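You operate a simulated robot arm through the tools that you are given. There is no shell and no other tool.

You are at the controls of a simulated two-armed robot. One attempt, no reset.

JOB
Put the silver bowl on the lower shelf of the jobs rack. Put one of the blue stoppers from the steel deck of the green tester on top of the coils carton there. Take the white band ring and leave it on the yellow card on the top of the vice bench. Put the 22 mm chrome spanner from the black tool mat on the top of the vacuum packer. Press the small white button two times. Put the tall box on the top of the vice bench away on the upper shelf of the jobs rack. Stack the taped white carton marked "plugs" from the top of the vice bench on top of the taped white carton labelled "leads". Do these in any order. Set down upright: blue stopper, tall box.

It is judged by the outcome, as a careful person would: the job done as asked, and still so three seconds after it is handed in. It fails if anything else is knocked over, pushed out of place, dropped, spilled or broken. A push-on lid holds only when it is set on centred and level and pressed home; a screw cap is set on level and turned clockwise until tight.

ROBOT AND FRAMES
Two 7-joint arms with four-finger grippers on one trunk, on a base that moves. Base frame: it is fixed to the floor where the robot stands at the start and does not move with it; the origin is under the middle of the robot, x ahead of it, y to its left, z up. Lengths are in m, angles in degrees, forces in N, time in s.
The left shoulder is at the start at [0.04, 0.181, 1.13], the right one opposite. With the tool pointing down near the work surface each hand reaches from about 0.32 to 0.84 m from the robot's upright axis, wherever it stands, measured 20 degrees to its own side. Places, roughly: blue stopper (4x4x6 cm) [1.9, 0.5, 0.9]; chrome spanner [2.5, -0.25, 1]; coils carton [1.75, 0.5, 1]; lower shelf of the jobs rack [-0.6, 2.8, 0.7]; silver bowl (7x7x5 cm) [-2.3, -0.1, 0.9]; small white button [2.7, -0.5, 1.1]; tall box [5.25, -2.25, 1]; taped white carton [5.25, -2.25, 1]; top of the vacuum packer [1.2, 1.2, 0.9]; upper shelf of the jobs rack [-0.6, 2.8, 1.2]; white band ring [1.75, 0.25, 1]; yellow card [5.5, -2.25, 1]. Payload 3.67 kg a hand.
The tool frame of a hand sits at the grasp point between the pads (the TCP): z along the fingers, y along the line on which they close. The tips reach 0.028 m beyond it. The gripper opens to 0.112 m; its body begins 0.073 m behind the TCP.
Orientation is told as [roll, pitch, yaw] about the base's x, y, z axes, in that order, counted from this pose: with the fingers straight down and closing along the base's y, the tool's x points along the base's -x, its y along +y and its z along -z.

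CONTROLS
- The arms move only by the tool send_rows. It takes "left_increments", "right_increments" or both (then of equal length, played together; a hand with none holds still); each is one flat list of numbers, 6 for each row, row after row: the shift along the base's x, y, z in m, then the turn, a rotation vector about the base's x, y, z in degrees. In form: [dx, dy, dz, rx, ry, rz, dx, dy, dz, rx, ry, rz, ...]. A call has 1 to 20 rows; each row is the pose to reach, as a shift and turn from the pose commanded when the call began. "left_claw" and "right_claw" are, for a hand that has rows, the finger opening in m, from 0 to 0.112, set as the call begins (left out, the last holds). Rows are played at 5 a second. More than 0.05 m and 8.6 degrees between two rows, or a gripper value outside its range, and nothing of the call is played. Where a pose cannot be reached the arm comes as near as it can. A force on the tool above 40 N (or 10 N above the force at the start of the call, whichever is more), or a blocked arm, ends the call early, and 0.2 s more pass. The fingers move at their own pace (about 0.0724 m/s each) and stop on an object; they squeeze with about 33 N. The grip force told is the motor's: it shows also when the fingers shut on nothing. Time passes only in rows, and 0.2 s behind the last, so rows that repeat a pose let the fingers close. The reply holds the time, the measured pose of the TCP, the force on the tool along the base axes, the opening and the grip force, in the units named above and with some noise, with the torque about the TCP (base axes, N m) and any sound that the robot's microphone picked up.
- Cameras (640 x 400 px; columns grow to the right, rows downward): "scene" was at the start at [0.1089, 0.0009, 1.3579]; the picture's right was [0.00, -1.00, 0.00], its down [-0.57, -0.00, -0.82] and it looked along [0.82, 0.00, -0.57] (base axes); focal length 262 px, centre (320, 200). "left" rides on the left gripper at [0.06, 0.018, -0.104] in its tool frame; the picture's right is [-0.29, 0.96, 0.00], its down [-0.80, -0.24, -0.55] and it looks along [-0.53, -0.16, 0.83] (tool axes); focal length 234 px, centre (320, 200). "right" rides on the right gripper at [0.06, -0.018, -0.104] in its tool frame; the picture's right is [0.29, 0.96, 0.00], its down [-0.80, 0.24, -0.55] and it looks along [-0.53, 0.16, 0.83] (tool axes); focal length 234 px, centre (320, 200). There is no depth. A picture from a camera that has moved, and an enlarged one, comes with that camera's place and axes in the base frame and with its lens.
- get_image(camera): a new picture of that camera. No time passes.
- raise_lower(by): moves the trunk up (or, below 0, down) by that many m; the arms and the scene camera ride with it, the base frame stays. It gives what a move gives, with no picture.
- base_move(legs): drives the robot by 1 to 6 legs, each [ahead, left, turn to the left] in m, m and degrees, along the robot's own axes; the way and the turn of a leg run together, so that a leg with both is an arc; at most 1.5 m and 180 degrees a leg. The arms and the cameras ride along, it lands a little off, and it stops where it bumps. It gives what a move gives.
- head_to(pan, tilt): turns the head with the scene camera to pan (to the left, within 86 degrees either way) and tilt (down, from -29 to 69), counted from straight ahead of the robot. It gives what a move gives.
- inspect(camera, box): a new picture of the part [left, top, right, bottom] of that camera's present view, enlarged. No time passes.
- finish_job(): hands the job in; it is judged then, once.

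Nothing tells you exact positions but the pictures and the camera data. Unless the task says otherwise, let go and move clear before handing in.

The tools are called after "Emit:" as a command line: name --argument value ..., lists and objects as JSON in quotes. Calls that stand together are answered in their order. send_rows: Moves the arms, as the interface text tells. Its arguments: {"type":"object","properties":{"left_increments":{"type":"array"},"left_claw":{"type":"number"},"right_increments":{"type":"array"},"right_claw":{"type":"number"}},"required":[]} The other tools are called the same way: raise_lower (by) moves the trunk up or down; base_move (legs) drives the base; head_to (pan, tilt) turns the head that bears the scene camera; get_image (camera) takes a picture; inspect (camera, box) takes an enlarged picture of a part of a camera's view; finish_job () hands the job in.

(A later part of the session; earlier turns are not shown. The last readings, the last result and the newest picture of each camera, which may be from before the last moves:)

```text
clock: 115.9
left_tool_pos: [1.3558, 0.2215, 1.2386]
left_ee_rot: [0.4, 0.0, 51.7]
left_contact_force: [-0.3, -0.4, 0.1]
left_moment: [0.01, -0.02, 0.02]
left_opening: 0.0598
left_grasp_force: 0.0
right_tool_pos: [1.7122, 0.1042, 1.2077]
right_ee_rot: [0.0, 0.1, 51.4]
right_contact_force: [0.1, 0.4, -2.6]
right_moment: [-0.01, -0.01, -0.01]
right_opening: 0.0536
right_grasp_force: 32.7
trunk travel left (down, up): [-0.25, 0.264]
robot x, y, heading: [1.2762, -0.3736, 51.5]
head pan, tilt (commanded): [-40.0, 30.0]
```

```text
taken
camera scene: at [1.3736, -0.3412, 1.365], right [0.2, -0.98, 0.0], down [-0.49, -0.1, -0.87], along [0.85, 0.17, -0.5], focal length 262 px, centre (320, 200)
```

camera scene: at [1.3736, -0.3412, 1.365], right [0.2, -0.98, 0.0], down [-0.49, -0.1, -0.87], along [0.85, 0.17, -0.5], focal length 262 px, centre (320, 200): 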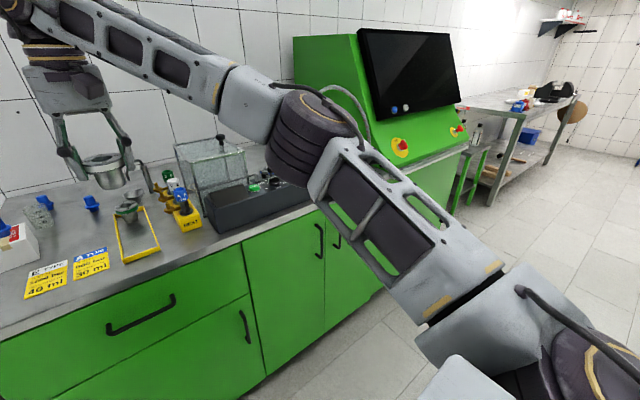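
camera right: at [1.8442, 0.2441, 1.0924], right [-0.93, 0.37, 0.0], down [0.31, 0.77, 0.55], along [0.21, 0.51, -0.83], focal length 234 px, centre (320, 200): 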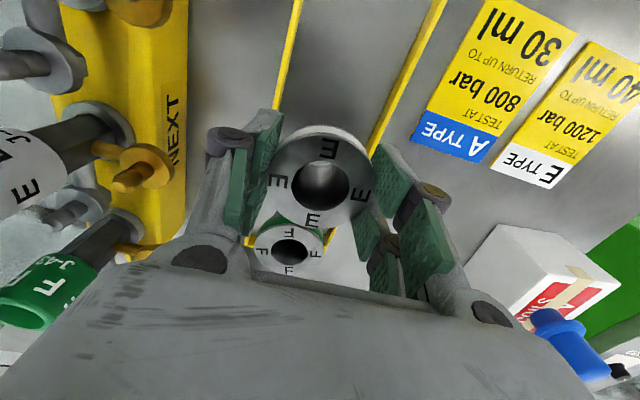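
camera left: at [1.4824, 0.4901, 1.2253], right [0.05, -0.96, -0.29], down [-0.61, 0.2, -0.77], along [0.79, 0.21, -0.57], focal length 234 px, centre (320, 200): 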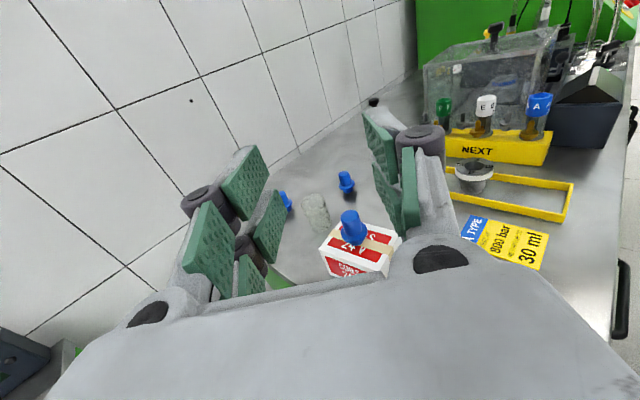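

Console with the screen is ahead-right; the small white button is at the lower left of the screen bezel. I move 1 m to the right along the tester.

Emit:
base_move --legs '[[0, -0.95, 0]]'

Emit:
head_to --pan 0 --tilt 22

Emit:
get_image --camera "scene"

```text
clock: 121.0
left_tool_pos: [2.1057, -0.3806, 1.2392]
left_ee_rot: [0.3, 0.0, 50.6]
left_contact_force: [-0.1, 0.8, 0.3]
left_moment: [-0.02, -0.02, 0.01]
left_opening: 0.0598
left_grasp_force: 0.0
right_tool_pos: [2.4593, -0.505, 1.2075]
right_ee_rot: [0.0, 0.0, 50.4]
right_contact_force: [0.4, 0.3, -1.4]
right_moment: [-0.05, 0.03, 0.0]
right_opening: 0.0535
right_grasp_force: 32.7
trunk travel left (down, up): [-0.25, 0.264]
robot x, y, heading: [2.0088, -0.9756, 50.2]
head pan, tilt (commanded): [-40.0, 30.0]
```

```text
clock: 122.1
left_tool_pos: [2.1055, -0.3818, 1.2398]
left_ee_rot: [0.3, -0.1, 50.8]
left_contact_force: [0.0, 0.4, -0.2]
left_moment: [0.01, 0.03, -0.01]
left_opening: 0.06
left_grasp_force: 0.0
right_tool_pos: [2.4593, -0.5047, 1.2069]
right_ee_rot: [0.1, -0.1, 50.3]
right_contact_force: [0.5, 0.1, -1.6]
right_moment: [-0.03, -0.01, 0.0]
right_opening: 0.0535
right_grasp_force: 32.8
trunk travel left (down, up): [-0.25, 0.264]
robot x, y, heading: [2.009, -0.9757, 50.4]
head pan, tilt (commanded): [0.0, 22.0]
```

```text
taken
camera scene: at [2.0824, -0.8877, 1.3778], right [0.77, -0.64, 0.0], down [-0.24, -0.29, -0.93], along [0.59, 0.71, -0.38], focal length 262 px, centre (320, 200)
```

scene: 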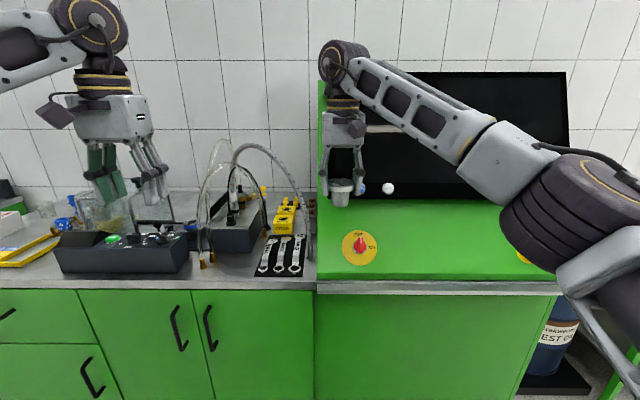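

The right hand (with ring) is in front of the console; I retract it to my right, then zoom on the mat and button.

Emit:
send_rows --right_increments '[0.009, -0.045, 0, 0, 0, 0, 0.018, -0.09, 0, 0, 0, 0, 0.027, -0.135, 0, 0, 0, 0, 0.036, -0.18, 0, 0, 0, 0, 0.045, -0.225, 0, 0, 0, 0, 0.055, -0.27, 0, 0, 0, 0, 0.065, -0.313, 0, 0, 0, 0, 0.065, -0.313, 0, 0, 0, 0]'

Emit:
get_image --camera "scene"

Emit:
inspect --camera "scene" --box '[230, 190, 330, 290]'

Emit:
inspect --camera "scene" --box '[320, 140, 440, 280]'

```text
clock: 123.9
left_tool_pos: [2.1065, -0.3793, 1.2389]
left_ee_rot: [0.4, 0.1, 50.7]
left_contact_force: [-0.7, 0.7, -0.1]
left_moment: [-0.04, 0.01, -0.01]
left_opening: 0.0598
left_grasp_force: 0.0
right_tool_pos: [2.5249, -0.8146, 1.2059]
right_ee_rot: [-0.1, 0.1, 50.3]
right_contact_force: [0.1, 0.4, -2.3]
right_moment: [-0.05, 0.01, -0.03]
right_opening: 0.0533
right_grasp_force: 33.4
trunk travel left (down, up): [-0.25, 0.264]
robot x, y, heading: [2.0117, -0.9729, 50.3]
head pan, tilt (commanded): [0.0, 22.0]
```

```text
taken
camera scene: at [2.082, -0.8863, 1.3778], right [0.77, -0.64, 0.0], down [-0.24, -0.29, -0.93], along [0.59, 0.71, -0.38], focal length 262 px, centre (320, 200)
```

scene: 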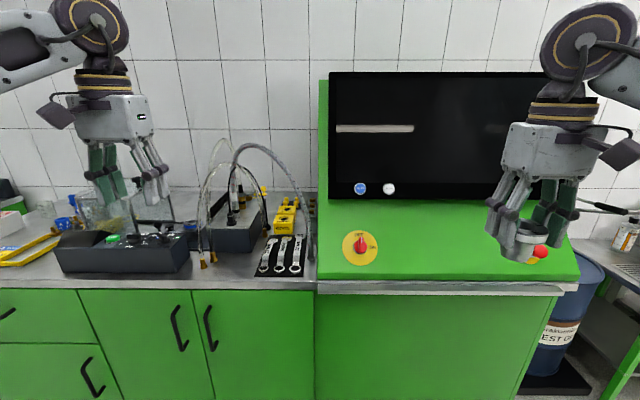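

```text
4.00 times, centred on (280, 240) of scene
camera zoom: at [2.082, -0.8863, 1.3778], right [0.77, -0.64, 0.0], down [-0.24, -0.29, -0.93], along [0.59, 0.71, -0.38], focal length 1049 px, centre (480, 40)
```

zoom: 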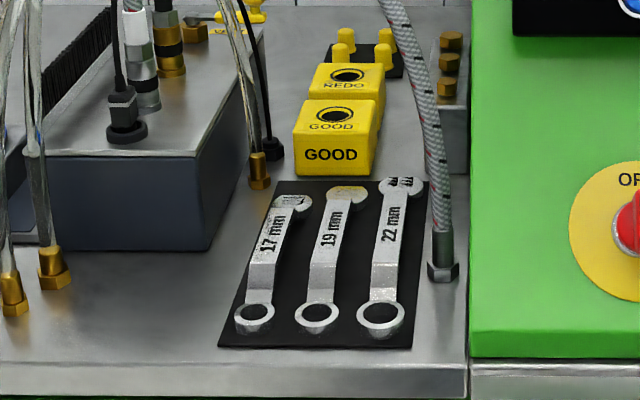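

```text
2.86 times, centred on (380, 210) of scene
camera zoom: at [2.082, -0.8863, 1.3778], right [0.77, -0.64, 0.0], down [-0.24, -0.29, -0.93], along [0.59, 0.71, -0.38], focal length 750 px, centre (149, 171)
```

zoom: 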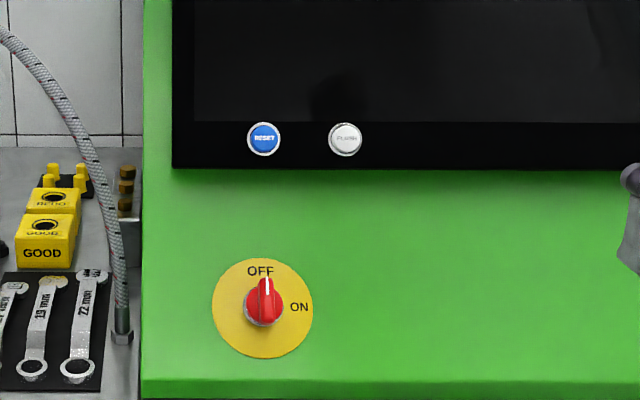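

The 22 mm spanner is the right-hand one on the mat (a hose arches above it), and the white button is on the screen bezel right of the blue RESET. I first shift the base right 0.3 m so the left arm can press the button.

Emit:
base_move --legs '[[0, -0.3, 0]]'

Emit:
get_image --camera "scene"

```text
clock: 126.0
left_tool_pos: [2.3342, -0.57, 1.2398]
left_ee_rot: [0.4, 0.0, 50.4]
left_contact_force: [-0.5, 0.0, 0.6]
left_moment: [0.04, 0.04, 0.01]
left_opening: 0.0601
left_grasp_force: 0.0
right_tool_pos: [2.7504, -1.0058, 1.2064]
right_ee_rot: [0.1, 0.1, 50.2]
right_contact_force: [0.6, 0.9, -1.6]
right_moment: [0.0, 0.03, 0.01]
right_opening: 0.0533
right_grasp_force: 33.2
trunk travel left (down, up): [-0.25, 0.264]
robot x, y, heading: [2.2371, -1.1677, 50.0]
head pan, tilt (commanded): [0.0, 22.0]
```

```text
taken
camera scene: at [2.3084, -1.0759, 1.3779], right [0.77, -0.64, 0.0], down [-0.24, -0.29, -0.93], along [0.59, 0.71, -0.38], focal length 262 px, centre (320, 200)
```

scene: 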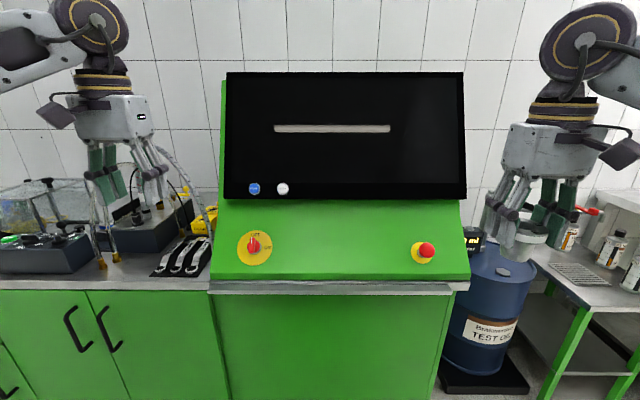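

Emit:
inspect --camera "scene" --box '[220, 160, 320, 280]'

Emit:
inspect --camera "scene" --box '[120, 140, 230, 290]'

```text
3.33 times, centred on (270, 220) of scene
camera zoom: at [2.3084, -1.0759, 1.3779], right [0.77, -0.64, 0.0], down [-0.24, -0.29, -0.93], along [0.59, 0.71, -0.38], focal length 874 px, centre (487, 133)
```

zoom: 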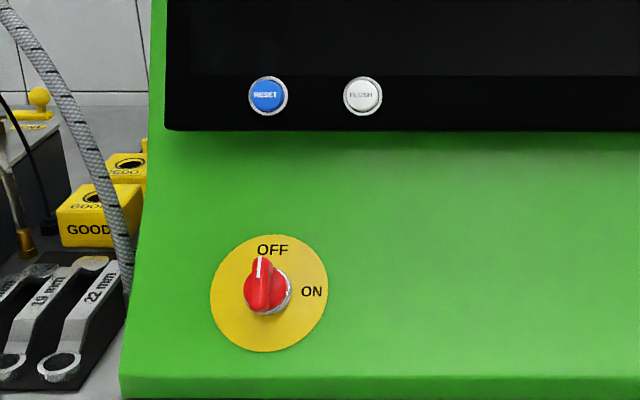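

```text
2.67 times, centred on (175, 215) of scene
camera zoom: at [2.3084, -1.0759, 1.3779], right [0.77, -0.64, 0.0], down [-0.24, -0.29, -0.93], along [0.59, 0.71, -0.38], focal length 700 px, centre (707, 160)
```

zoom: 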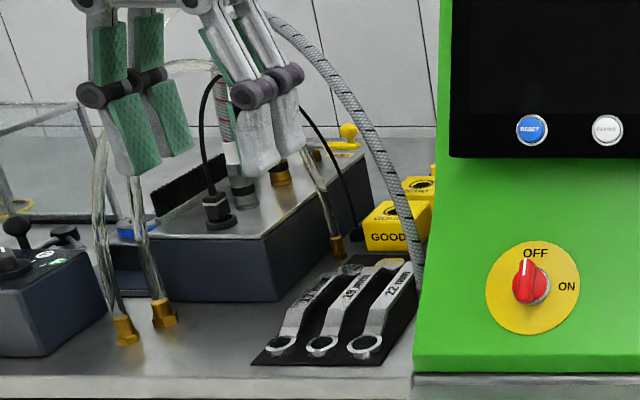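

The "FLUSH" white button is at about (2.669, −0.480, 1.133). I rotate the left hand to point forward (20° below horizontal), closed, stopping ~5 cm short of the button.

Emit:
send_rows --left_increments '[0.032, 0.0034, -0.009, 5.98, -4.98, 0, 0.063, 0.0067, -0.018, 11.96, -9.96, 0, 0.095, 0.01, -0.027, 17.93, -14.94, 0, 0.127, 0.0135, -0.036, 23.9, -19.9, 0, 0.159, 0.0168, -0.044, 29.9, -24.9, 0, 0.19, 0.02, -0.053, 35.9, -29.9, 0, 0.222, 0.0236, -0.062, 41.8, -34.9, 0, 0.254, 0.027, -0.071, 47.8, -39.8, 0, 0.2856, 0.0303, -0.08, 53.8, -44.8, 0, 0.2856, 0.0303, -0.08, 53.8, -44.8, 0]' --left_claw 0.0

Emit:
get_image --camera "scene"

Emit:
get_image --camera "left"

```text
clock: 128.2
left_tool_pos: [2.6205, -0.5409, 1.16]
left_ee_rot: [-0.3, -70.1, 51.1]
left_contact_force: [0.0, 0.5, -0.2]
left_moment: [0.02, -0.04, -0.01]
left_opening: 0.0
left_grasp_force: 32.6
right_tool_pos: [2.7496, -1.0061, 1.2065]
right_ee_rot: [0.0, -0.1, 50.2]
right_contact_force: [-0.3, 0.3, -2.3]
right_moment: [-0.01, -0.03, -0.02]
right_opening: 0.0531
right_grasp_force: 32.8
trunk travel left (down, up): [-0.25, 0.264]
robot x, y, heading: [2.2385, -1.1642, 50.0]
head pan, tilt (commanded): [0.0, 22.0]
```

```text
taken
camera scene: at [2.3076, -1.0762, 1.378], right [0.77, -0.64, 0.0], down [-0.24, -0.29, -0.93], along [0.59, 0.71, -0.37], focal length 262 px, centre (320, 200)
```

scene: 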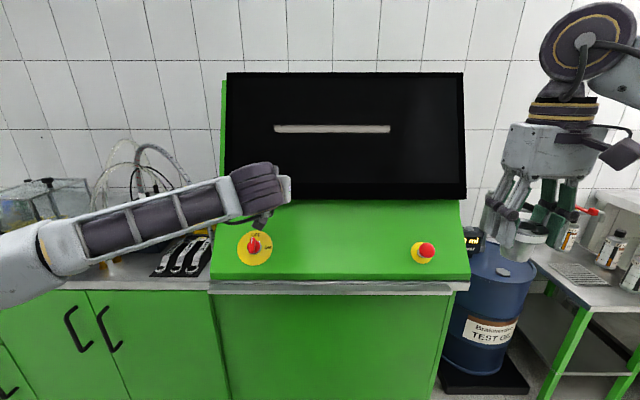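

```text
taken
camera left: at [2.5309, -0.6212, 1.1382], right [-0.68, 0.68, 0.27], down [0.03, -0.34, 0.94], along [0.73, 0.64, 0.22], focal length 234 px, centre (320, 200)
```

left: 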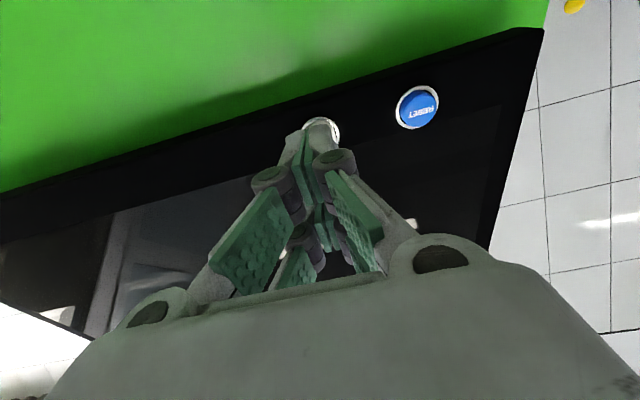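

Emit:
inspect --camera "left" --box '[260, 80, 400, 180]'

```text
4.00 times, centred on (330, 130) of left
camera zoom: at [2.5309, -0.6212, 1.1382], right [-0.68, 0.68, 0.27], down [0.03, -0.34, 0.94], along [0.73, 0.64, 0.22], focal length 937 px, centre (280, 480)
```

zoom: 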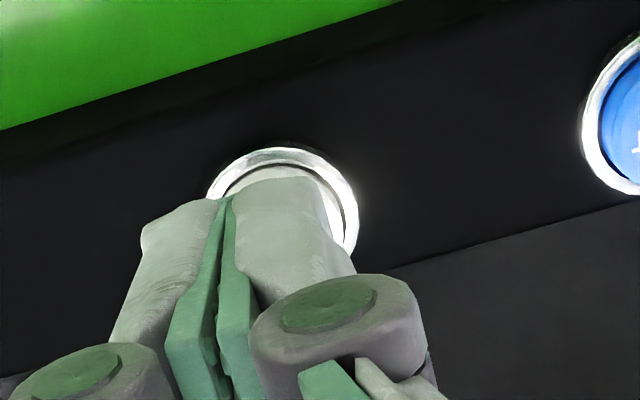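

The hand points straight at the button. To press only the cap, I'll open the fingers and lead with a single fingertip (upper-left), tilting the hand slightly.

Emit:
send_rows --left_increments '[0.01, -0.005, -0.002, -3.5, 3.6, -3.2, 0.02, -0.01, -0.004, -7.1, 7.15, -6.45, 0.03, -0.015, -0.006, -10.6, 10.7, -9.7, 0.0389, -0.0204, -0.0085, -14.15, 14.31, -12.9, 0.0389, -0.0204, -0.0085, -14.15, 14.31, -12.9]' --left_claw 0.09

Emit:
get_image --camera "left"

Emit:
inspect --camera "scene" --box '[220, 140, 360, 250]'

```text
clock: 129.4
left_tool_pos: [2.6589, -0.5598, 1.1522]
left_ee_rot: [-0.5, -49.8, 38.0]
left_contact_force: [0.2, -0.2, -0.5]
left_moment: [-0.03, -0.01, -0.01]
left_opening: 0.0904
left_grasp_force: 0.0
right_tool_pos: [2.7509, -1.0065, 1.2068]
right_ee_rot: [0.0, 0.0, 50.2]
right_contact_force: [-0.1, -0.4, -1.0]
right_moment: [-0.03, -0.03, 0.01]
right_opening: 0.0533
right_grasp_force: 33.0
trunk travel left (down, up): [-0.25, 0.264]
robot x, y, heading: [2.2306, -1.1656, 50.1]
head pan, tilt (commanded): [0.0, 22.0]
```

```text
taken
camera left: at [2.5536, -0.6183, 1.172], right [-0.44, 0.87, 0.22], down [0.21, -0.13, 0.97], along [0.87, 0.47, -0.13], focal length 234 px, centre (320, 200)
```

left: 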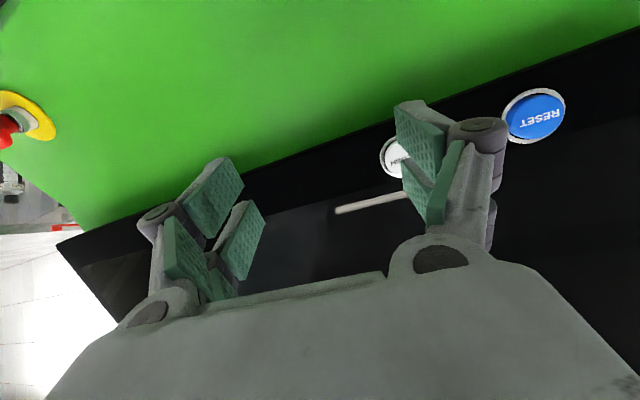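

```text
3.64 times, centred on (290, 195) of scene
camera zoom: at [2.3081, -1.0759, 1.3779], right [0.77, -0.64, 0.0], down [-0.24, -0.29, -0.93], along [0.59, 0.71, -0.37], focal length 954 px, centre (429, 218)
```

zoom: 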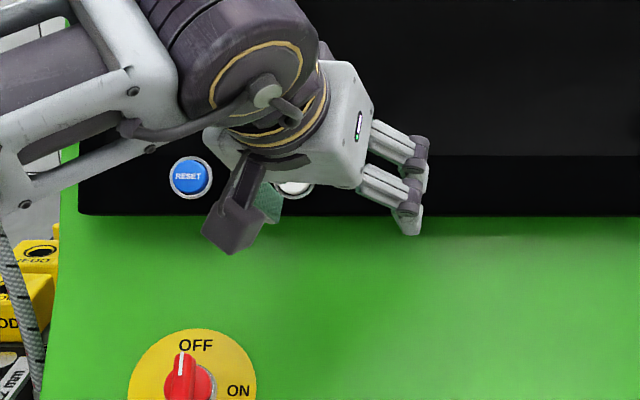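

Emit:
inspect --camera "left" --box '[340, 80, 500, 220]'

```text
2.86 times, centred on (420, 150) of left
camera zoom: at [2.5536, -0.6183, 1.172], right [-0.44, 0.87, 0.22], down [0.21, -0.13, 0.97], along [0.87, 0.47, -0.13], focal length 669 px, centre (34, 343)
```

zoom: 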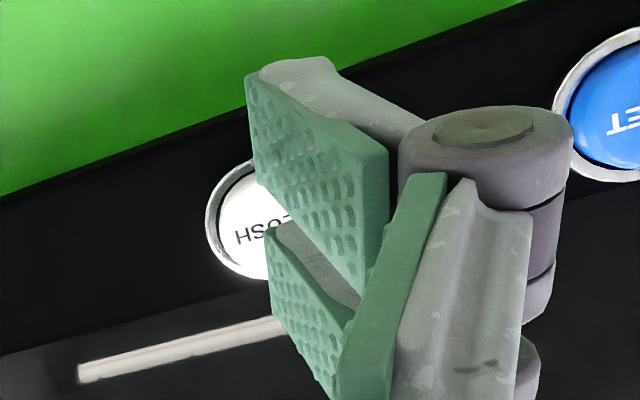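

Alignment of the upper-left fingertip with the white cap looks right. Advance along the panel normal in small steps to feel for contact.

Emit:
send_rows --left_increments '[0.0057, 0.0072, -0.0039, 0, 0, 0, 0.0114, 0.0145, -0.0078, 0, 0, 0, 0.0137, 0.0174, -0.0094, 0, 0, 0, 0.0148, 0.0188, -0.0102, 0, 0, 0, 0.0148, 0.0188, -0.0102, 0, 0, 0]'

Emit:
inspect --camera "left" --box '[340, 80, 500, 220]'

```text
clock: 130.6
left_tool_pos: [2.6728, -0.54, 1.1414]
left_ee_rot: [-0.4, -49.9, 37.9]
left_contact_force: [-0.2, 0.1, 0.0]
left_moment: [0.0, 0.02, 0.02]
left_opening: 0.0901
left_grasp_force: 0.0
right_tool_pos: [2.7504, -1.0052, 1.2065]
right_ee_rot: [0.0, 0.0, 50.2]
right_contact_force: [0.1, 0.6, -1.0]
right_moment: [-0.02, 0.0, 0.01]
right_opening: 0.0532
right_grasp_force: 32.7
trunk travel left (down, up): [-0.25, 0.264]
robot x, y, heading: [2.2363, -1.1622, 49.9]
head pan, tilt (commanded): [0.0, 22.0]
```

```text
2.86 times, centred on (420, 150) of left
camera zoom: at [2.5685, -0.5993, 1.1612], right [-0.44, 0.87, 0.22], down [0.21, -0.13, 0.97], along [0.87, 0.47, -0.13], focal length 669 px, centre (34, 343)
```

zoom: 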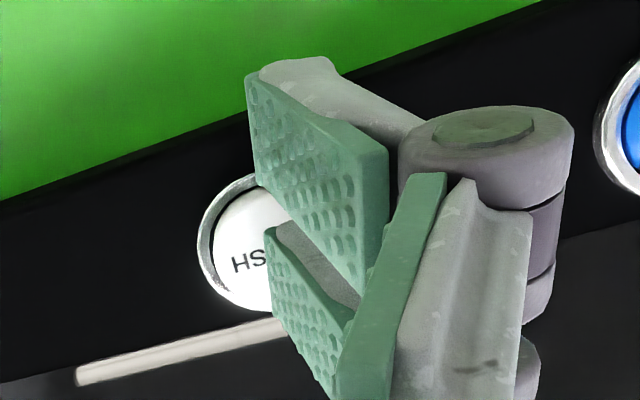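

Shift 6 mm right to centre the fingertip on the cap, then push in gradually.

Emit:
send_rows --left_increments '[0.0037, -0.0047, 0, 0, 0, 0, 0.0049, -0.0033, -0.0008, 0, 0, 0, 0.006, -0.0018, -0.0016, 0, 0, 0, 0.0071, -0.0004, -0.0023, 0, 0, 0, 0.0071, -0.0004, -0.0023, 0, 0, 0]'

Emit:
inspect --camera "left" --box '[340, 80, 500, 220]'

```text
clock: 131.8
left_tool_pos: [2.6798, -0.5414, 1.1382]
left_ee_rot: [-0.4, -50.0, 38.0]
left_contact_force: [0.9, -0.5, 0.2]
left_moment: [0.04, 0.03, 0.02]
left_opening: 0.0898
left_grasp_force: 0.0
right_tool_pos: [2.7503, -1.0064, 1.2061]
right_ee_rot: [0.0, 0.0, 50.1]
right_contact_force: [-0.2, -0.6, -2.0]
right_moment: [0.0, 0.0, -0.03]
right_opening: 0.0533
right_grasp_force: 33.0
trunk travel left (down, up): [-0.25, 0.264]
robot x, y, heading: [2.2317, -1.1655, 50.2]
head pan, tilt (commanded): [0.0, 22.0]
```

```text
2.86 times, centred on (420, 150) of left
camera zoom: at [2.5755, -0.5998, 1.1585], right [-0.44, 0.87, 0.22], down [0.21, -0.13, 0.97], along [0.87, 0.47, -0.13], focal length 669 px, centre (34, 343)
```

zoom: 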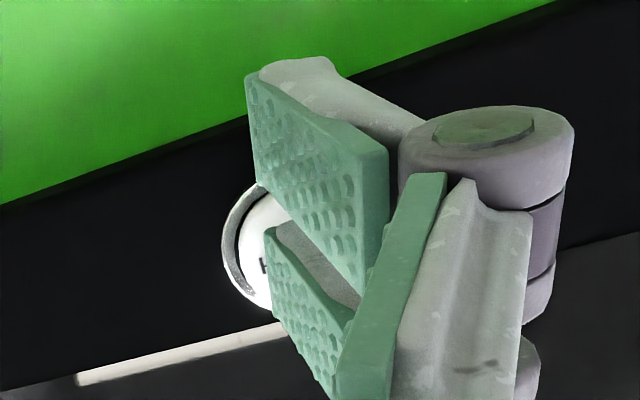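

Centred now; keep advancing until I feel the press.

Emit:
send_rows --left_increments '[0.0011, 0.0014, -0.0008, 0, 0, 0, 0.0023, 0.0029, -0.0016, 0, 0, 0, 0.0034, 0.0043, -0.0023, 0, 0, 0]'

```text
clock: 132.6
left_tool_pos: [2.6839, -0.5374, 1.1368]
left_ee_rot: [-0.4, -49.9, 38.0]
left_contact_force: [-0.4, -1.1, -0.2]
left_moment: [0.05, 0.02, 0.02]
left_opening: 0.09
left_grasp_force: 0.0
right_tool_pos: [2.7511, -1.006, 1.2065]
right_ee_rot: [-0.1, 0.0, 50.2]
right_contact_force: [-0.1, 0.3, -1.3]
right_moment: [-0.01, 0.0, 0.01]
right_opening: 0.0533
right_grasp_force: 32.7
trunk travel left (down, up): [-0.25, 0.264]
robot x, y, heading: [2.2335, -1.1658, 50.2]
head pan, tilt (commanded): [0.0, 22.0]
```

Emit:
send_rows --left_increments '[0.0011, 0.0014, -0.0008, 0, 0, 0, 0.0023, 0.0029, -0.0016, 0, 0, 0, 0.0034, 0.0043, -0.0023, 0, 0, 0]'

Emit:
inspect --camera "left" --box '[340, 80, 500, 220]'

```text
clock: 133.4
left_tool_pos: [2.685, -0.5324, 1.1352]
left_ee_rot: [-0.4, -50.0, 38.0]
left_contact_force: [-1.9, -3.1, -0.2]
left_moment: [0.04, -0.02, 0.18]
left_opening: 0.0909
left_grasp_force: 0.5
right_tool_pos: [2.7504, -1.0067, 1.207]
right_ee_rot: [0.1, -0.1, 50.2]
right_contact_force: [-0.9, 0.6, -2.8]
right_moment: [-0.01, -0.01, 0.0]
right_opening: 0.0532
right_grasp_force: 33.0
trunk travel left (down, up): [-0.25, 0.264]
robot x, y, heading: [2.2361, -1.1663, 50.1]
head pan, tilt (commanded): [0.0, 22.0]
heard: click
```

```text
2.86 times, centred on (420, 150) of left
camera zoom: at [2.5815, -0.5909, 1.1546], right [-0.44, 0.87, 0.22], down [0.21, -0.13, 0.97], along [0.87, 0.47, -0.13], focal length 669 px, centre (34, 343)
```

zoom: 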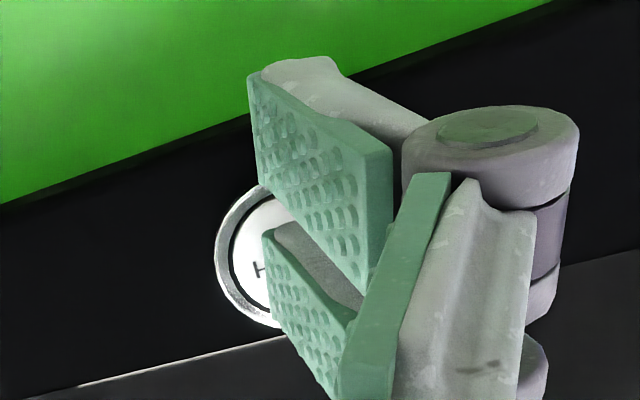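

Heard a click — first press. Retract about 15 mm to release, then press once more.

Emit:
send_rows --left_increments '[-0.0043, -0.0054, 0.0029, 0, 0, 0, -0.0085, -0.0109, 0.0059, 0, 0, 0, -0.0085, -0.0109, 0.0059, 0, 0, 0, -0.0085, -0.0109, 0.0059, 0, 0, 0]'

Emit:
inspect --camera "left" --box '[340, 80, 500, 220]'

```text
clock: 134.4
left_tool_pos: [2.6794, -0.5415, 1.1389]
left_ee_rot: [-0.4, -50.0, 38.0]
left_contact_force: [-0.4, -0.2, 0.1]
left_moment: [0.02, -0.03, 0.01]
left_opening: 0.0903
left_grasp_force: 0.0
right_tool_pos: [2.7506, -1.0059, 1.2068]
right_ee_rot: [0.0, 0.0, 50.2]
right_contact_force: [0.8, 0.2, -2.3]
right_moment: [-0.03, -0.05, -0.01]
right_opening: 0.053
right_grasp_force: 33.6
trunk travel left (down, up): [-0.25, 0.264]
robot x, y, heading: [2.2319, -1.1602, 49.9]
head pan, tilt (commanded): [0.0, 22.0]
```

```text
2.86 times, centred on (420, 150) of left
camera zoom: at [2.5742, -0.6015, 1.1596], right [-0.44, 0.87, 0.22], down [0.21, -0.13, 0.97], along [0.87, 0.47, -0.13], focal length 669 px, centre (34, 343)
```

zoom: 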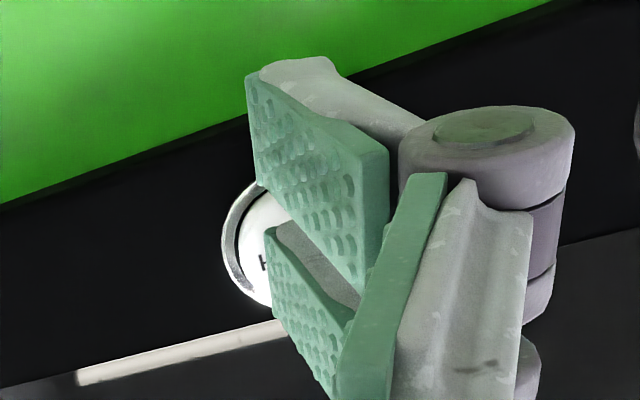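

Press the second time.

Emit:
send_rows --left_increments '[0.0028, 0.0036, -0.002, 0, 0, 0, 0.0057, 0.0072, -0.0039, 0, 0, 0, 0.0071, 0.0091, -0.0049, 0, 0, 0, 0.0085, 0.0109, -0.0059, 0, 0, 0]'

```text
clock: 135.4
left_tool_pos: [2.6886, -0.5331, 1.1362]
left_ee_rot: [-0.4, -50.0, 37.9]
left_contact_force: [-1.9, -2.2, 0.9]
left_moment: [0.07, -0.03, 0.13]
left_opening: 0.0907
left_grasp_force: 0.8
right_tool_pos: [2.751, -1.0058, 1.2078]
right_ee_rot: [0.0, 0.0, 50.3]
right_contact_force: [-1.1, 0.6, -1.6]
right_moment: [-0.02, -0.01, 0.0]
right_opening: 0.0533
right_grasp_force: 33.1
trunk travel left (down, up): [-0.25, 0.264]
robot x, y, heading: [2.2369, -1.1625, 50.1]
head pan, tilt (commanded): [0.0, 22.0]
heard: click
```

Second click heard — button pressed twice. Withdraw the left hand from the panel and bring it back to fingers-down.

Emit:
send_rows --left_increments '[-0.0085, -0.0109, 0.0059, 0, 0, 0, -0.03, -0.036, 0.01, 0, 0, 0, -0.055, -0.065, 0.015, -4.9, 6.3, 0, -0.08, -0.09, 0.02, -9.9, 12.6, 0, -0.1, -0.12, 0.03, -14.8, 18.9, 0, -0.12, -0.14, 0.04, -19.8, 25.1, 0, -0.14, -0.16, 0.05, -24.7, 31.4, 0, -0.15, -0.17, 0.06, -29, 36.5, 0, -0.16, -0.17, 0.07, -30.9, 39.3, 0, -0.16, -0.17, 0.07, -30.9, 39.3, 0]'

Emit:
send_rows --left_increments '[0, 0, 0, 0, 0, 6, -0.03, 0.02, 0, 0, 0, 12.2, -0.065, 0.045, 0, 0, 0, 12.2, -0.1, 0.07, 0, 0, 0, 12.2, -0.1, 0.07, 0, 0, 0, 12.2]' --left_claw 0.08

Emit:
get_image --camera "scene"

Emit:
get_image --camera "left"

```text
clock: 137.6
left_tool_pos: [2.5278, -0.7024, 1.2043]
left_ee_rot: [-0.6, 0.1, 38.2]
left_contact_force: [-0.2, 0.1, 0.5]
left_moment: [-0.03, -0.01, 0.02]
left_opening: 0.0903
left_grasp_force: 0.0
right_tool_pos: [2.7511, -1.0054, 1.2069]
right_ee_rot: [0.0, 0.0, 50.1]
right_contact_force: [-0.2, 1.0, -2.5]
right_moment: [0.02, 0.0, 0.0]
right_opening: 0.053
right_grasp_force: 32.7
trunk travel left (down, up): [-0.25, 0.264]
robot x, y, heading: [2.2357, -1.167, 49.9]
head pan, tilt (commanded): [0.0, 22.0]
```

```text
clock: 138.8
left_tool_pos: [2.4295, -0.6324, 1.2043]
left_ee_rot: [-0.5, 0.1, 50.2]
left_contact_force: [0.0, -0.5, -0.2]
left_moment: [0.02, 0.0, -0.01]
left_opening: 0.0799
left_grasp_force: 0.1
right_tool_pos: [2.7505, -1.007, 1.2064]
right_ee_rot: [0.1, 0.1, 50.2]
right_contact_force: [0.8, 0.2, -1.8]
right_moment: [0.0, 0.02, 0.04]
right_opening: 0.0528
right_grasp_force: 33.0
trunk travel left (down, up): [-0.25, 0.264]
robot x, y, heading: [2.2376, -1.1622, 50.1]
head pan, tilt (commanded): [0.0, 22.0]
```

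```text
taken
camera scene: at [2.3095, -1.0763, 1.3778], right [0.77, -0.64, 0.0], down [-0.24, -0.29, -0.93], along [0.59, 0.71, -0.38], focal length 262 px, centre (320, 200)
```

scene: 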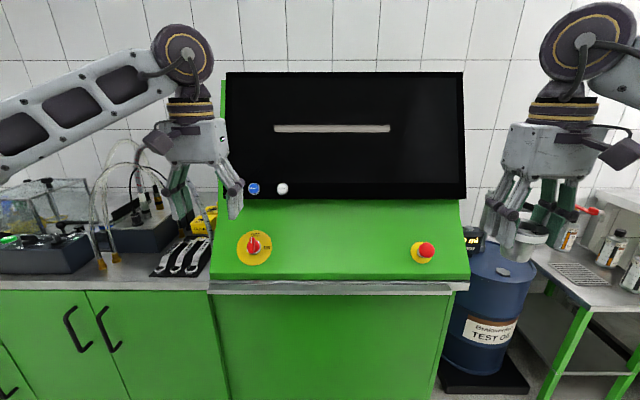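

```text
taken
camera left: at [2.3764, -0.6661, 1.3079], right [-0.55, 0.83, -0.01], down [0.69, 0.46, 0.55], along [0.47, 0.3, -0.83], focal length 234 px, centre (320, 200)
```

left: 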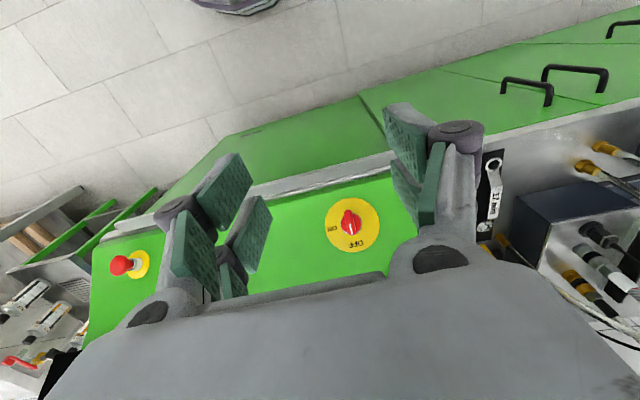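

Now reposition the base slightly (left 0.12 m, forward 0.1 m) and bring the left hand over the mat to look at the spanners and hose.

Emit:
base_move --legs '[[0.1, 0.12, 0]]'

Emit:
send_rows --left_increments '[-0.025, 0.02, 0, 0, 0, 0, -0.045, 0.04, 0, 0, 0, 0, -0.045, 0.04, 0, 0, 0, 0]'

Emit:
get_image --camera "left"

Emit:
head_to --pan 20 --tilt 35

Emit:
get_image --camera "scene"

```text
clock: 140.2
left_tool_pos: [2.4023, -0.4755, 1.2061]
left_ee_rot: [-0.5, 0.0, 50.2]
left_contact_force: [0.5, 0.4, -0.4]
left_moment: [0.0, -0.03, 0.0]
left_opening: 0.0797
left_grasp_force: 0.0
right_tool_pos: [2.7247, -0.8508, 1.2073]
right_ee_rot: [0.0, 0.0, 50.2]
right_contact_force: [0.5, 0.2, -2.6]
right_moment: [-0.04, -0.04, -0.01]
right_opening: 0.0527
right_grasp_force: 32.9
trunk travel left (down, up): [-0.25, 0.264]
robot x, y, heading: [2.2094, -1.0051, 49.8]
head pan, tilt (commanded): [0.0, 22.0]
```

```text
clock: 141.0
left_tool_pos: [2.358, -0.4362, 1.205]
left_ee_rot: [-0.5, 0.0, 50.2]
left_contact_force: [0.8, -0.5, 0.1]
left_moment: [0.03, 0.0, 0.0]
left_opening: 0.0799
left_grasp_force: 0.1
right_tool_pos: [2.7245, -0.8519, 1.2071]
right_ee_rot: [0.1, 0.1, 50.1]
right_contact_force: [0.3, -0.2, -1.3]
right_moment: [-0.01, 0.03, -0.01]
right_opening: 0.053
right_grasp_force: 33.0
trunk travel left (down, up): [-0.25, 0.264]
robot x, y, heading: [2.2088, -1.0063, 50.2]
head pan, tilt (commanded): [0.0, 22.0]
```

```text
taken
camera left: at [2.305, -0.4707, 1.3079], right [-0.55, 0.83, -0.01], down [0.69, 0.46, 0.56], along [0.47, 0.3, -0.83], focal length 234 px, centre (320, 200)
```

left: 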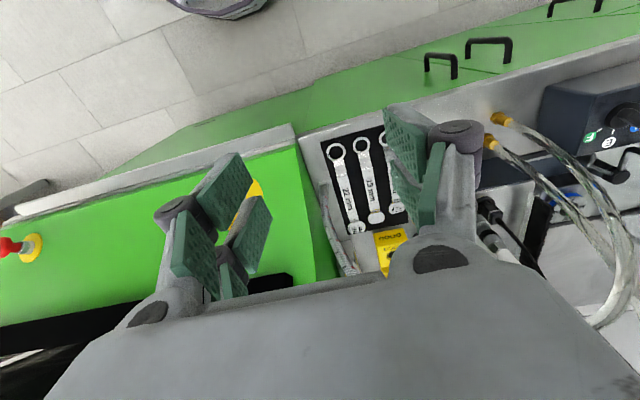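

```text
clock: 141.8
left_tool_pos: [2.3575, -0.4355, 1.2053]
left_ee_rot: [-0.5, 0.0, 50.2]
left_contact_force: [0.3, 0.1, 0.3]
left_moment: [0.0, -0.01, 0.0]
left_opening: 0.0803
left_grasp_force: 0.0
right_tool_pos: [2.723, -0.8498, 1.2068]
right_ee_rot: [-0.1, 0.0, 50.2]
right_contact_force: [-0.5, 0.4, -1.7]
right_moment: [-0.01, 0.01, -0.03]
right_opening: 0.0527
right_grasp_force: 32.7
trunk travel left (down, up): [-0.25, 0.264]
robot x, y, heading: [2.2103, -1.0087, 49.7]
head pan, tilt (commanded): [20.0, 35.0]
```

```text
taken
camera scene: at [2.2516, -0.9083, 1.3573], right [0.94, -0.34, 0.0], down [-0.2, -0.54, -0.82], along [0.28, 0.77, -0.57], focal length 262 px, centre (320, 200)
```

scene: 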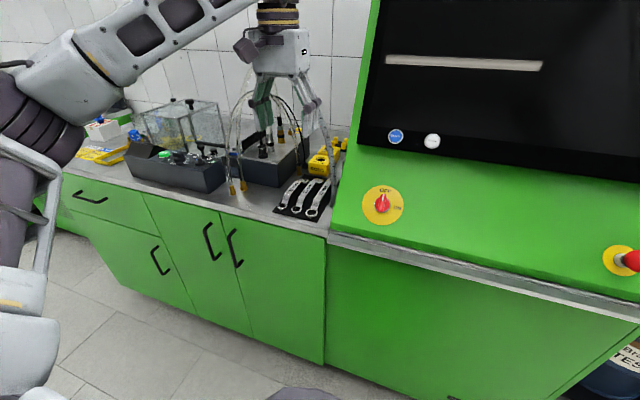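

Emit:
inspect --camera "left" --box '[290, 110, 440, 290]'

Emit:
inspect --camera "scene" --box '[220, 60, 370, 240]'

```text
2.22 times, centred on (365, 200) of left
camera zoom: at [2.3043, -0.4703, 1.3076], right [-0.55, 0.83, -0.01], down [0.69, 0.46, 0.56], along [0.47, 0.3, -0.83], focal length 520 px, centre (220, 200)
```

zoom: 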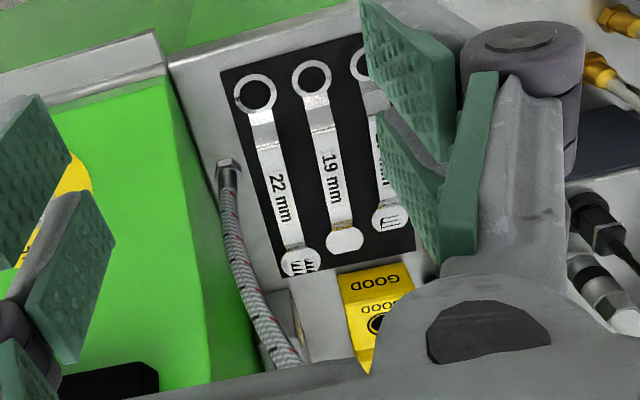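

```text
2.22 times, centred on (295, 150) of scene
camera zoom: at [2.2516, -0.9083, 1.3573], right [0.94, -0.34, 0.0], down [-0.2, -0.54, -0.82], along [0.28, 0.77, -0.57], focal length 583 px, centre (376, 311)
```

zoom: 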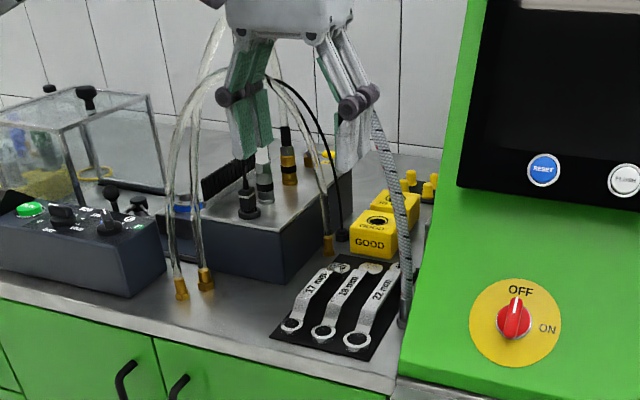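

The 22 mm spanner lies straight ahead (ring end ≈ fwd 0.635 m, left 0.252 m), but the hose rises right next to its shaft. I'll approach its ring end with the hand tilted 15° so the hand stays clear of the hose.

Emit:
send_rows --left_increments '[0.018, 0.02, -0.02, 3.8, -3.2, 0, 0.035, 0.04, -0.04, 7.6, -6.4, 0, 0.053, 0.06, -0.07, 11.5, -9.64, 0, 0.0703, 0.0807, -0.1, 11.5, -9.64, 0, 0.0703, 0.0807, -0.13, 11.5, -9.64, 0, 0.0703, 0.0807, -0.13, 11.5, -9.64, 0]' --left_claw 0.06

Emit:
get_image --camera "left"

Emit:
inspect --camera "scene" --box '[220, 60, 370, 240]'

```text
clock: 143.2
left_tool_pos: [2.4278, -0.3555, 1.0771]
left_ee_rot: [-0.5, -15.0, 50.2]
left_contact_force: [0.0, 1.0, -1.2]
left_moment: [-0.02, 0.01, 0.0]
left_opening: 0.0599
left_grasp_force: 0.1
right_tool_pos: [2.7234, -0.8511, 1.2069]
right_ee_rot: [0.1, 0.0, 50.2]
right_contact_force: [-0.2, -0.5, -1.9]
right_moment: [-0.01, 0.01, -0.02]
right_opening: 0.0527
right_grasp_force: 33.3
trunk travel left (down, up): [-0.25, 0.264]
robot x, y, heading: [2.2064, -1.0051, 50.1]
head pan, tilt (commanded): [20.0, 35.0]
```

```text
taken
camera left: at [2.3588, -0.409, 1.1599], right [-0.56, 0.83, 0.07], down [0.58, 0.33, 0.74], along [0.59, 0.45, -0.67], focal length 234 px, centre (320, 200)
```

left: 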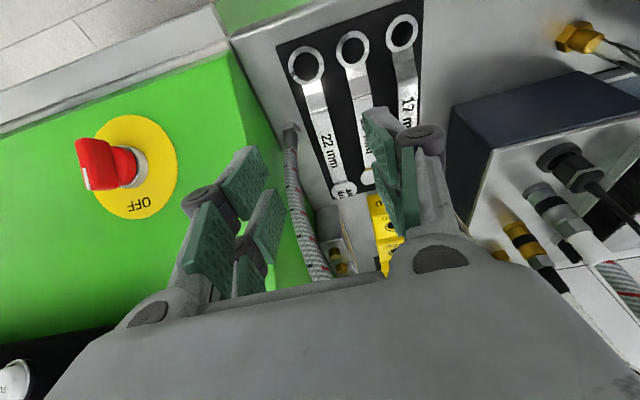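

```text
2.22 times, centred on (295, 150) of scene
camera zoom: at [2.2519, -0.9087, 1.3573], right [0.94, -0.34, 0.0], down [-0.2, -0.54, -0.82], along [0.28, 0.77, -0.57], focal length 583 px, centre (376, 311)
```

zoom: 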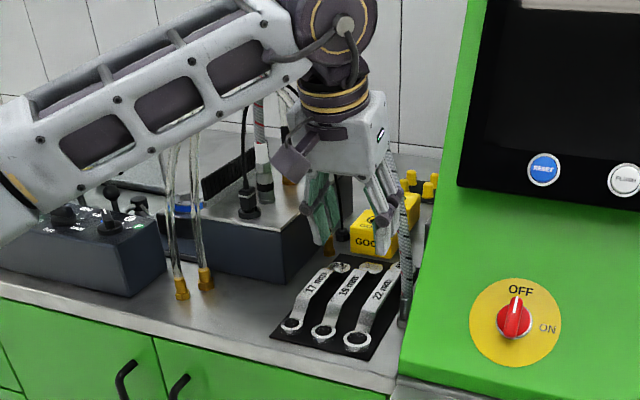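

Reduce tilt to 10° and descend partway, with a 50 mm opening, keeping clear of the hose.

Emit:
send_rows --left_increments '[0, 0, -0.02, -1.9, 1.6, 0, 0, 0, -0.045, -3.83, 3.21, 0, 0, 0, -0.07, -3.83, 3.21, 0, 0, 0, -0.095, -3.83, 3.21, 0, 0, 0, -0.095, -3.83, 3.21, 0]' --left_claw 0.05

Emit:
get_image --camera "left"

Emit:
inspect --camera "scene" --box '[260, 120, 370, 240]'

```text
clock: 144.4
left_tool_pos: [2.4268, -0.3559, 0.9801]
left_ee_rot: [-0.6, -10.0, 50.1]
left_contact_force: [-0.3, -0.4, 0.0]
left_moment: [0.01, -0.01, -0.03]
left_opening: 0.0501
left_grasp_force: 0.1
right_tool_pos: [2.7232, -0.8499, 1.2069]
right_ee_rot: [0.0, 0.0, 50.1]
right_contact_force: [0.7, 0.3, -2.5]
right_moment: [0.01, -0.01, 0.03]
right_opening: 0.0526
right_grasp_force: 32.9
trunk travel left (down, up): [-0.25, 0.264]
robot x, y, heading: [2.2064, -1.0059, 50.2]
head pan, tilt (commanded): [20.0, 35.0]
```

```text
taken
camera left: at [2.3631, -0.4043, 1.0719], right [-0.55, 0.83, 0.04], down [0.62, 0.38, 0.69], along [0.56, 0.4, -0.73], focal length 234 px, centre (320, 200)
```

left: 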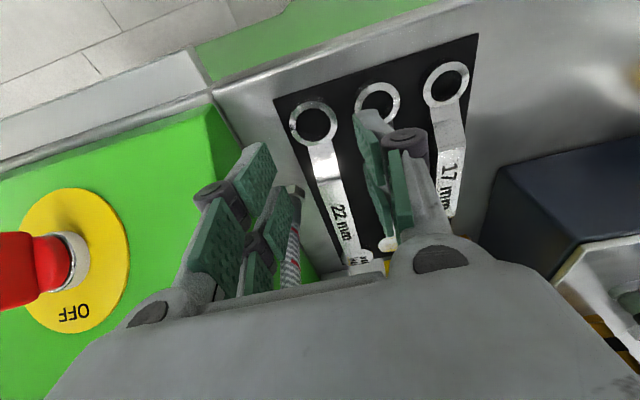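

```text
3.33 times, centred on (315, 180) of scene
camera zoom: at [2.2515, -0.9088, 1.3573], right [0.94, -0.34, 0.0], down [-0.2, -0.54, -0.82], along [0.28, 0.77, -0.57], focal length 874 px, centre (337, 267)
```

zoom: 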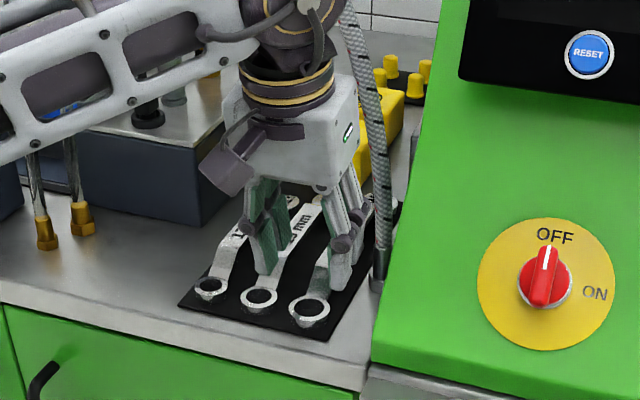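

The left finger would land on the neighbouring 19 mm spanner's ring if I go lower here. I look closer at the spanners' profile before deciding on the grip.

Emit:
inspect --camera "scene" --box '[265, 165, 345, 225]'

Emit:
inspect --camera "left" --box '[270, 80, 430, 290]'

```text
6.67 times, centred on (305, 195) of scene
camera zoom: at [2.2515, -0.9088, 1.3573], right [0.94, -0.34, 0.0], down [-0.2, -0.54, -0.82], along [0.28, 0.77, -0.57], focal length 1749 px, centre (420, 233)
```

zoom: 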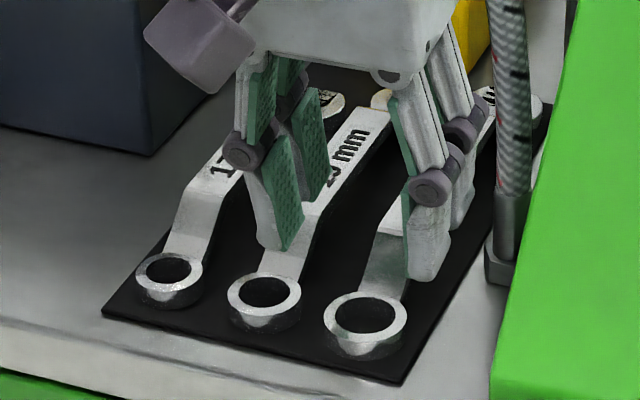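

```text
1.90 times, centred on (350, 185) of left
camera zoom: at [2.3631, -0.4043, 1.0719], right [-0.55, 0.83, 0.04], down [0.62, 0.38, 0.69], along [0.56, 0.4, -0.73], focal length 446 px, centre (263, 229)
```

zoom: 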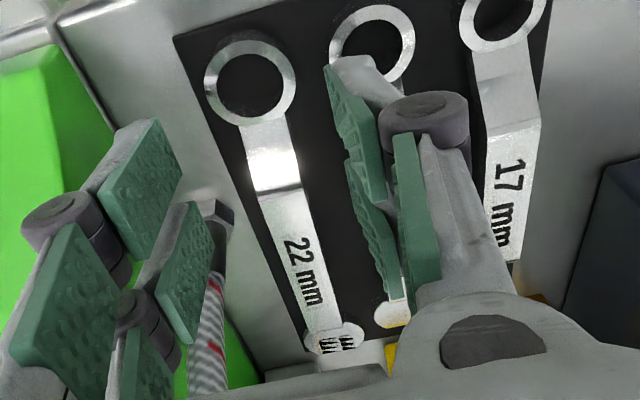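

The bar is too close to the hose fitting to grip here, so I'll hook one fingertip corner into the 22 mm ring hole and slide the spanner ~9 cm toward me first. Raise, tilt to 40°, open fully and shift so the right rear fingertip is over the ring hole.

Emit:
send_rows --left_increments '[0, 0, 0.04, 0, 0, 0, -0.01, 0.008, 0.06, 5.75, -4.8, 0, -0.024, 0.017, 0.06, 11.5, -9.62, 0, -0.038, 0.027, 0.05, 17.25, -14.4, 0, -0.0517, 0.0369, 0.035, 23, -19.24, 0, -0.0517, 0.0369, 0.015, 23, -19.24, 0, -0.0517, 0.0369, 0.0, 23, -19.24, 0, -0.0517, 0.0369, 0.0, 23, -19.24, 0]' --left_claw 0.112

Emit:
get_image --camera "left"

Emit:
inspect --camera "scene" --box '[255, 150, 355, 230]'

```text
clock: 146.2
left_tool_pos: [2.3744, -0.3175, 0.98]
left_ee_rot: [-0.8, -40.0, 50.2]
left_contact_force: [0.1, 0.2, 0.5]
left_moment: [-0.02, 0.0, 0.02]
left_opening: 0.1119
left_grasp_force: 0.1
right_tool_pos: [2.7227, -0.85, 1.2064]
right_ee_rot: [-0.1, -0.1, 50.2]
right_contact_force: [-0.6, -0.7, -1.4]
right_moment: [0.03, 0.02, 0.01]
right_opening: 0.0529
right_grasp_force: 32.8
trunk travel left (down, up): [-0.25, 0.264]
robot x, y, heading: [2.2076, -1.0045, 50.3]
head pan, tilt (commanded): [20.0, 35.0]
```

```text
taken
camera left: at [2.2888, -0.393, 1.0207], right [-0.59, 0.79, 0.18], down [0.34, 0.04, 0.94], along [0.73, 0.61, -0.3], focal length 234 px, centre (320, 200)
```

left: 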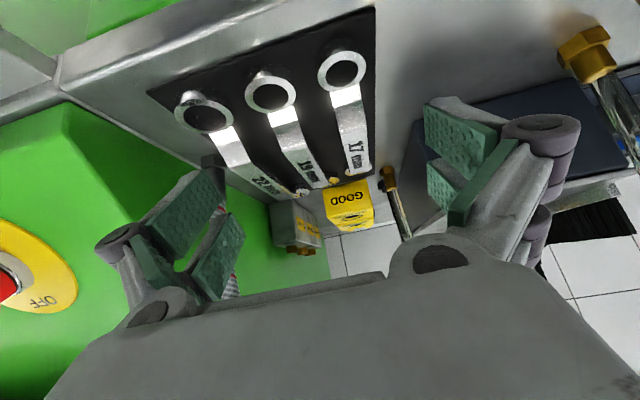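

```text
5.00 times, centred on (305, 190) of scene
camera zoom: at [2.2516, -0.9086, 1.3573], right [0.94, -0.34, 0.0], down [-0.2, -0.54, -0.82], along [0.28, 0.77, -0.57], focal length 1312 px, centre (395, 250)
```

zoom: 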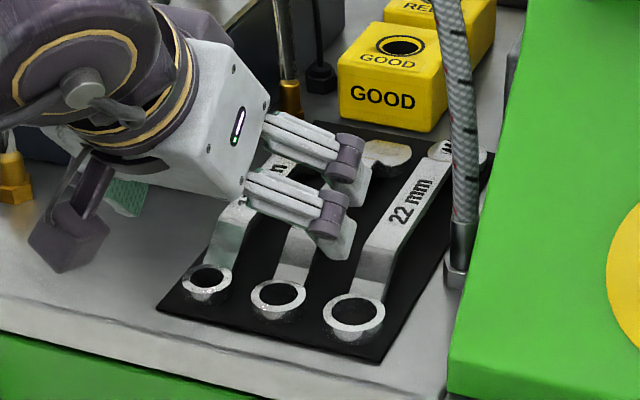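

Emit:
inspect --camera "left" --box '[100, 60, 300, 260]'

Emit:
inspect --camera "scene" --box '[280, 180, 340, 225]'

```text
2.00 times, centred on (200, 160) of left
camera zoom: at [2.2888, -0.393, 1.0207], right [-0.59, 0.79, 0.18], down [0.34, 0.04, 0.94], along [0.73, 0.61, -0.3], focal length 468 px, centre (560, 280)
```

zoom: 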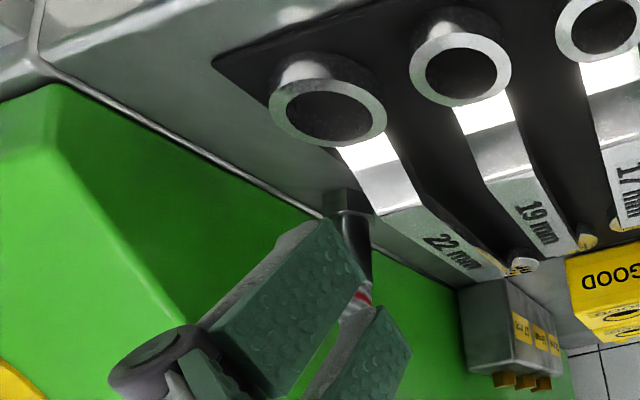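

```text
8.89 times, centred on (310, 202) of scene
camera zoom: at [2.2516, -0.9086, 1.3573], right [0.94, -0.34, 0.0], down [-0.2, -0.54, -0.82], along [0.28, 0.77, -0.57], focal length 2332 px, centre (409, 178)
```

zoom: 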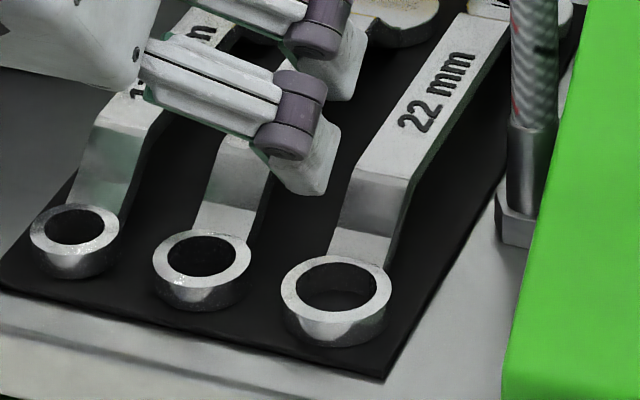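

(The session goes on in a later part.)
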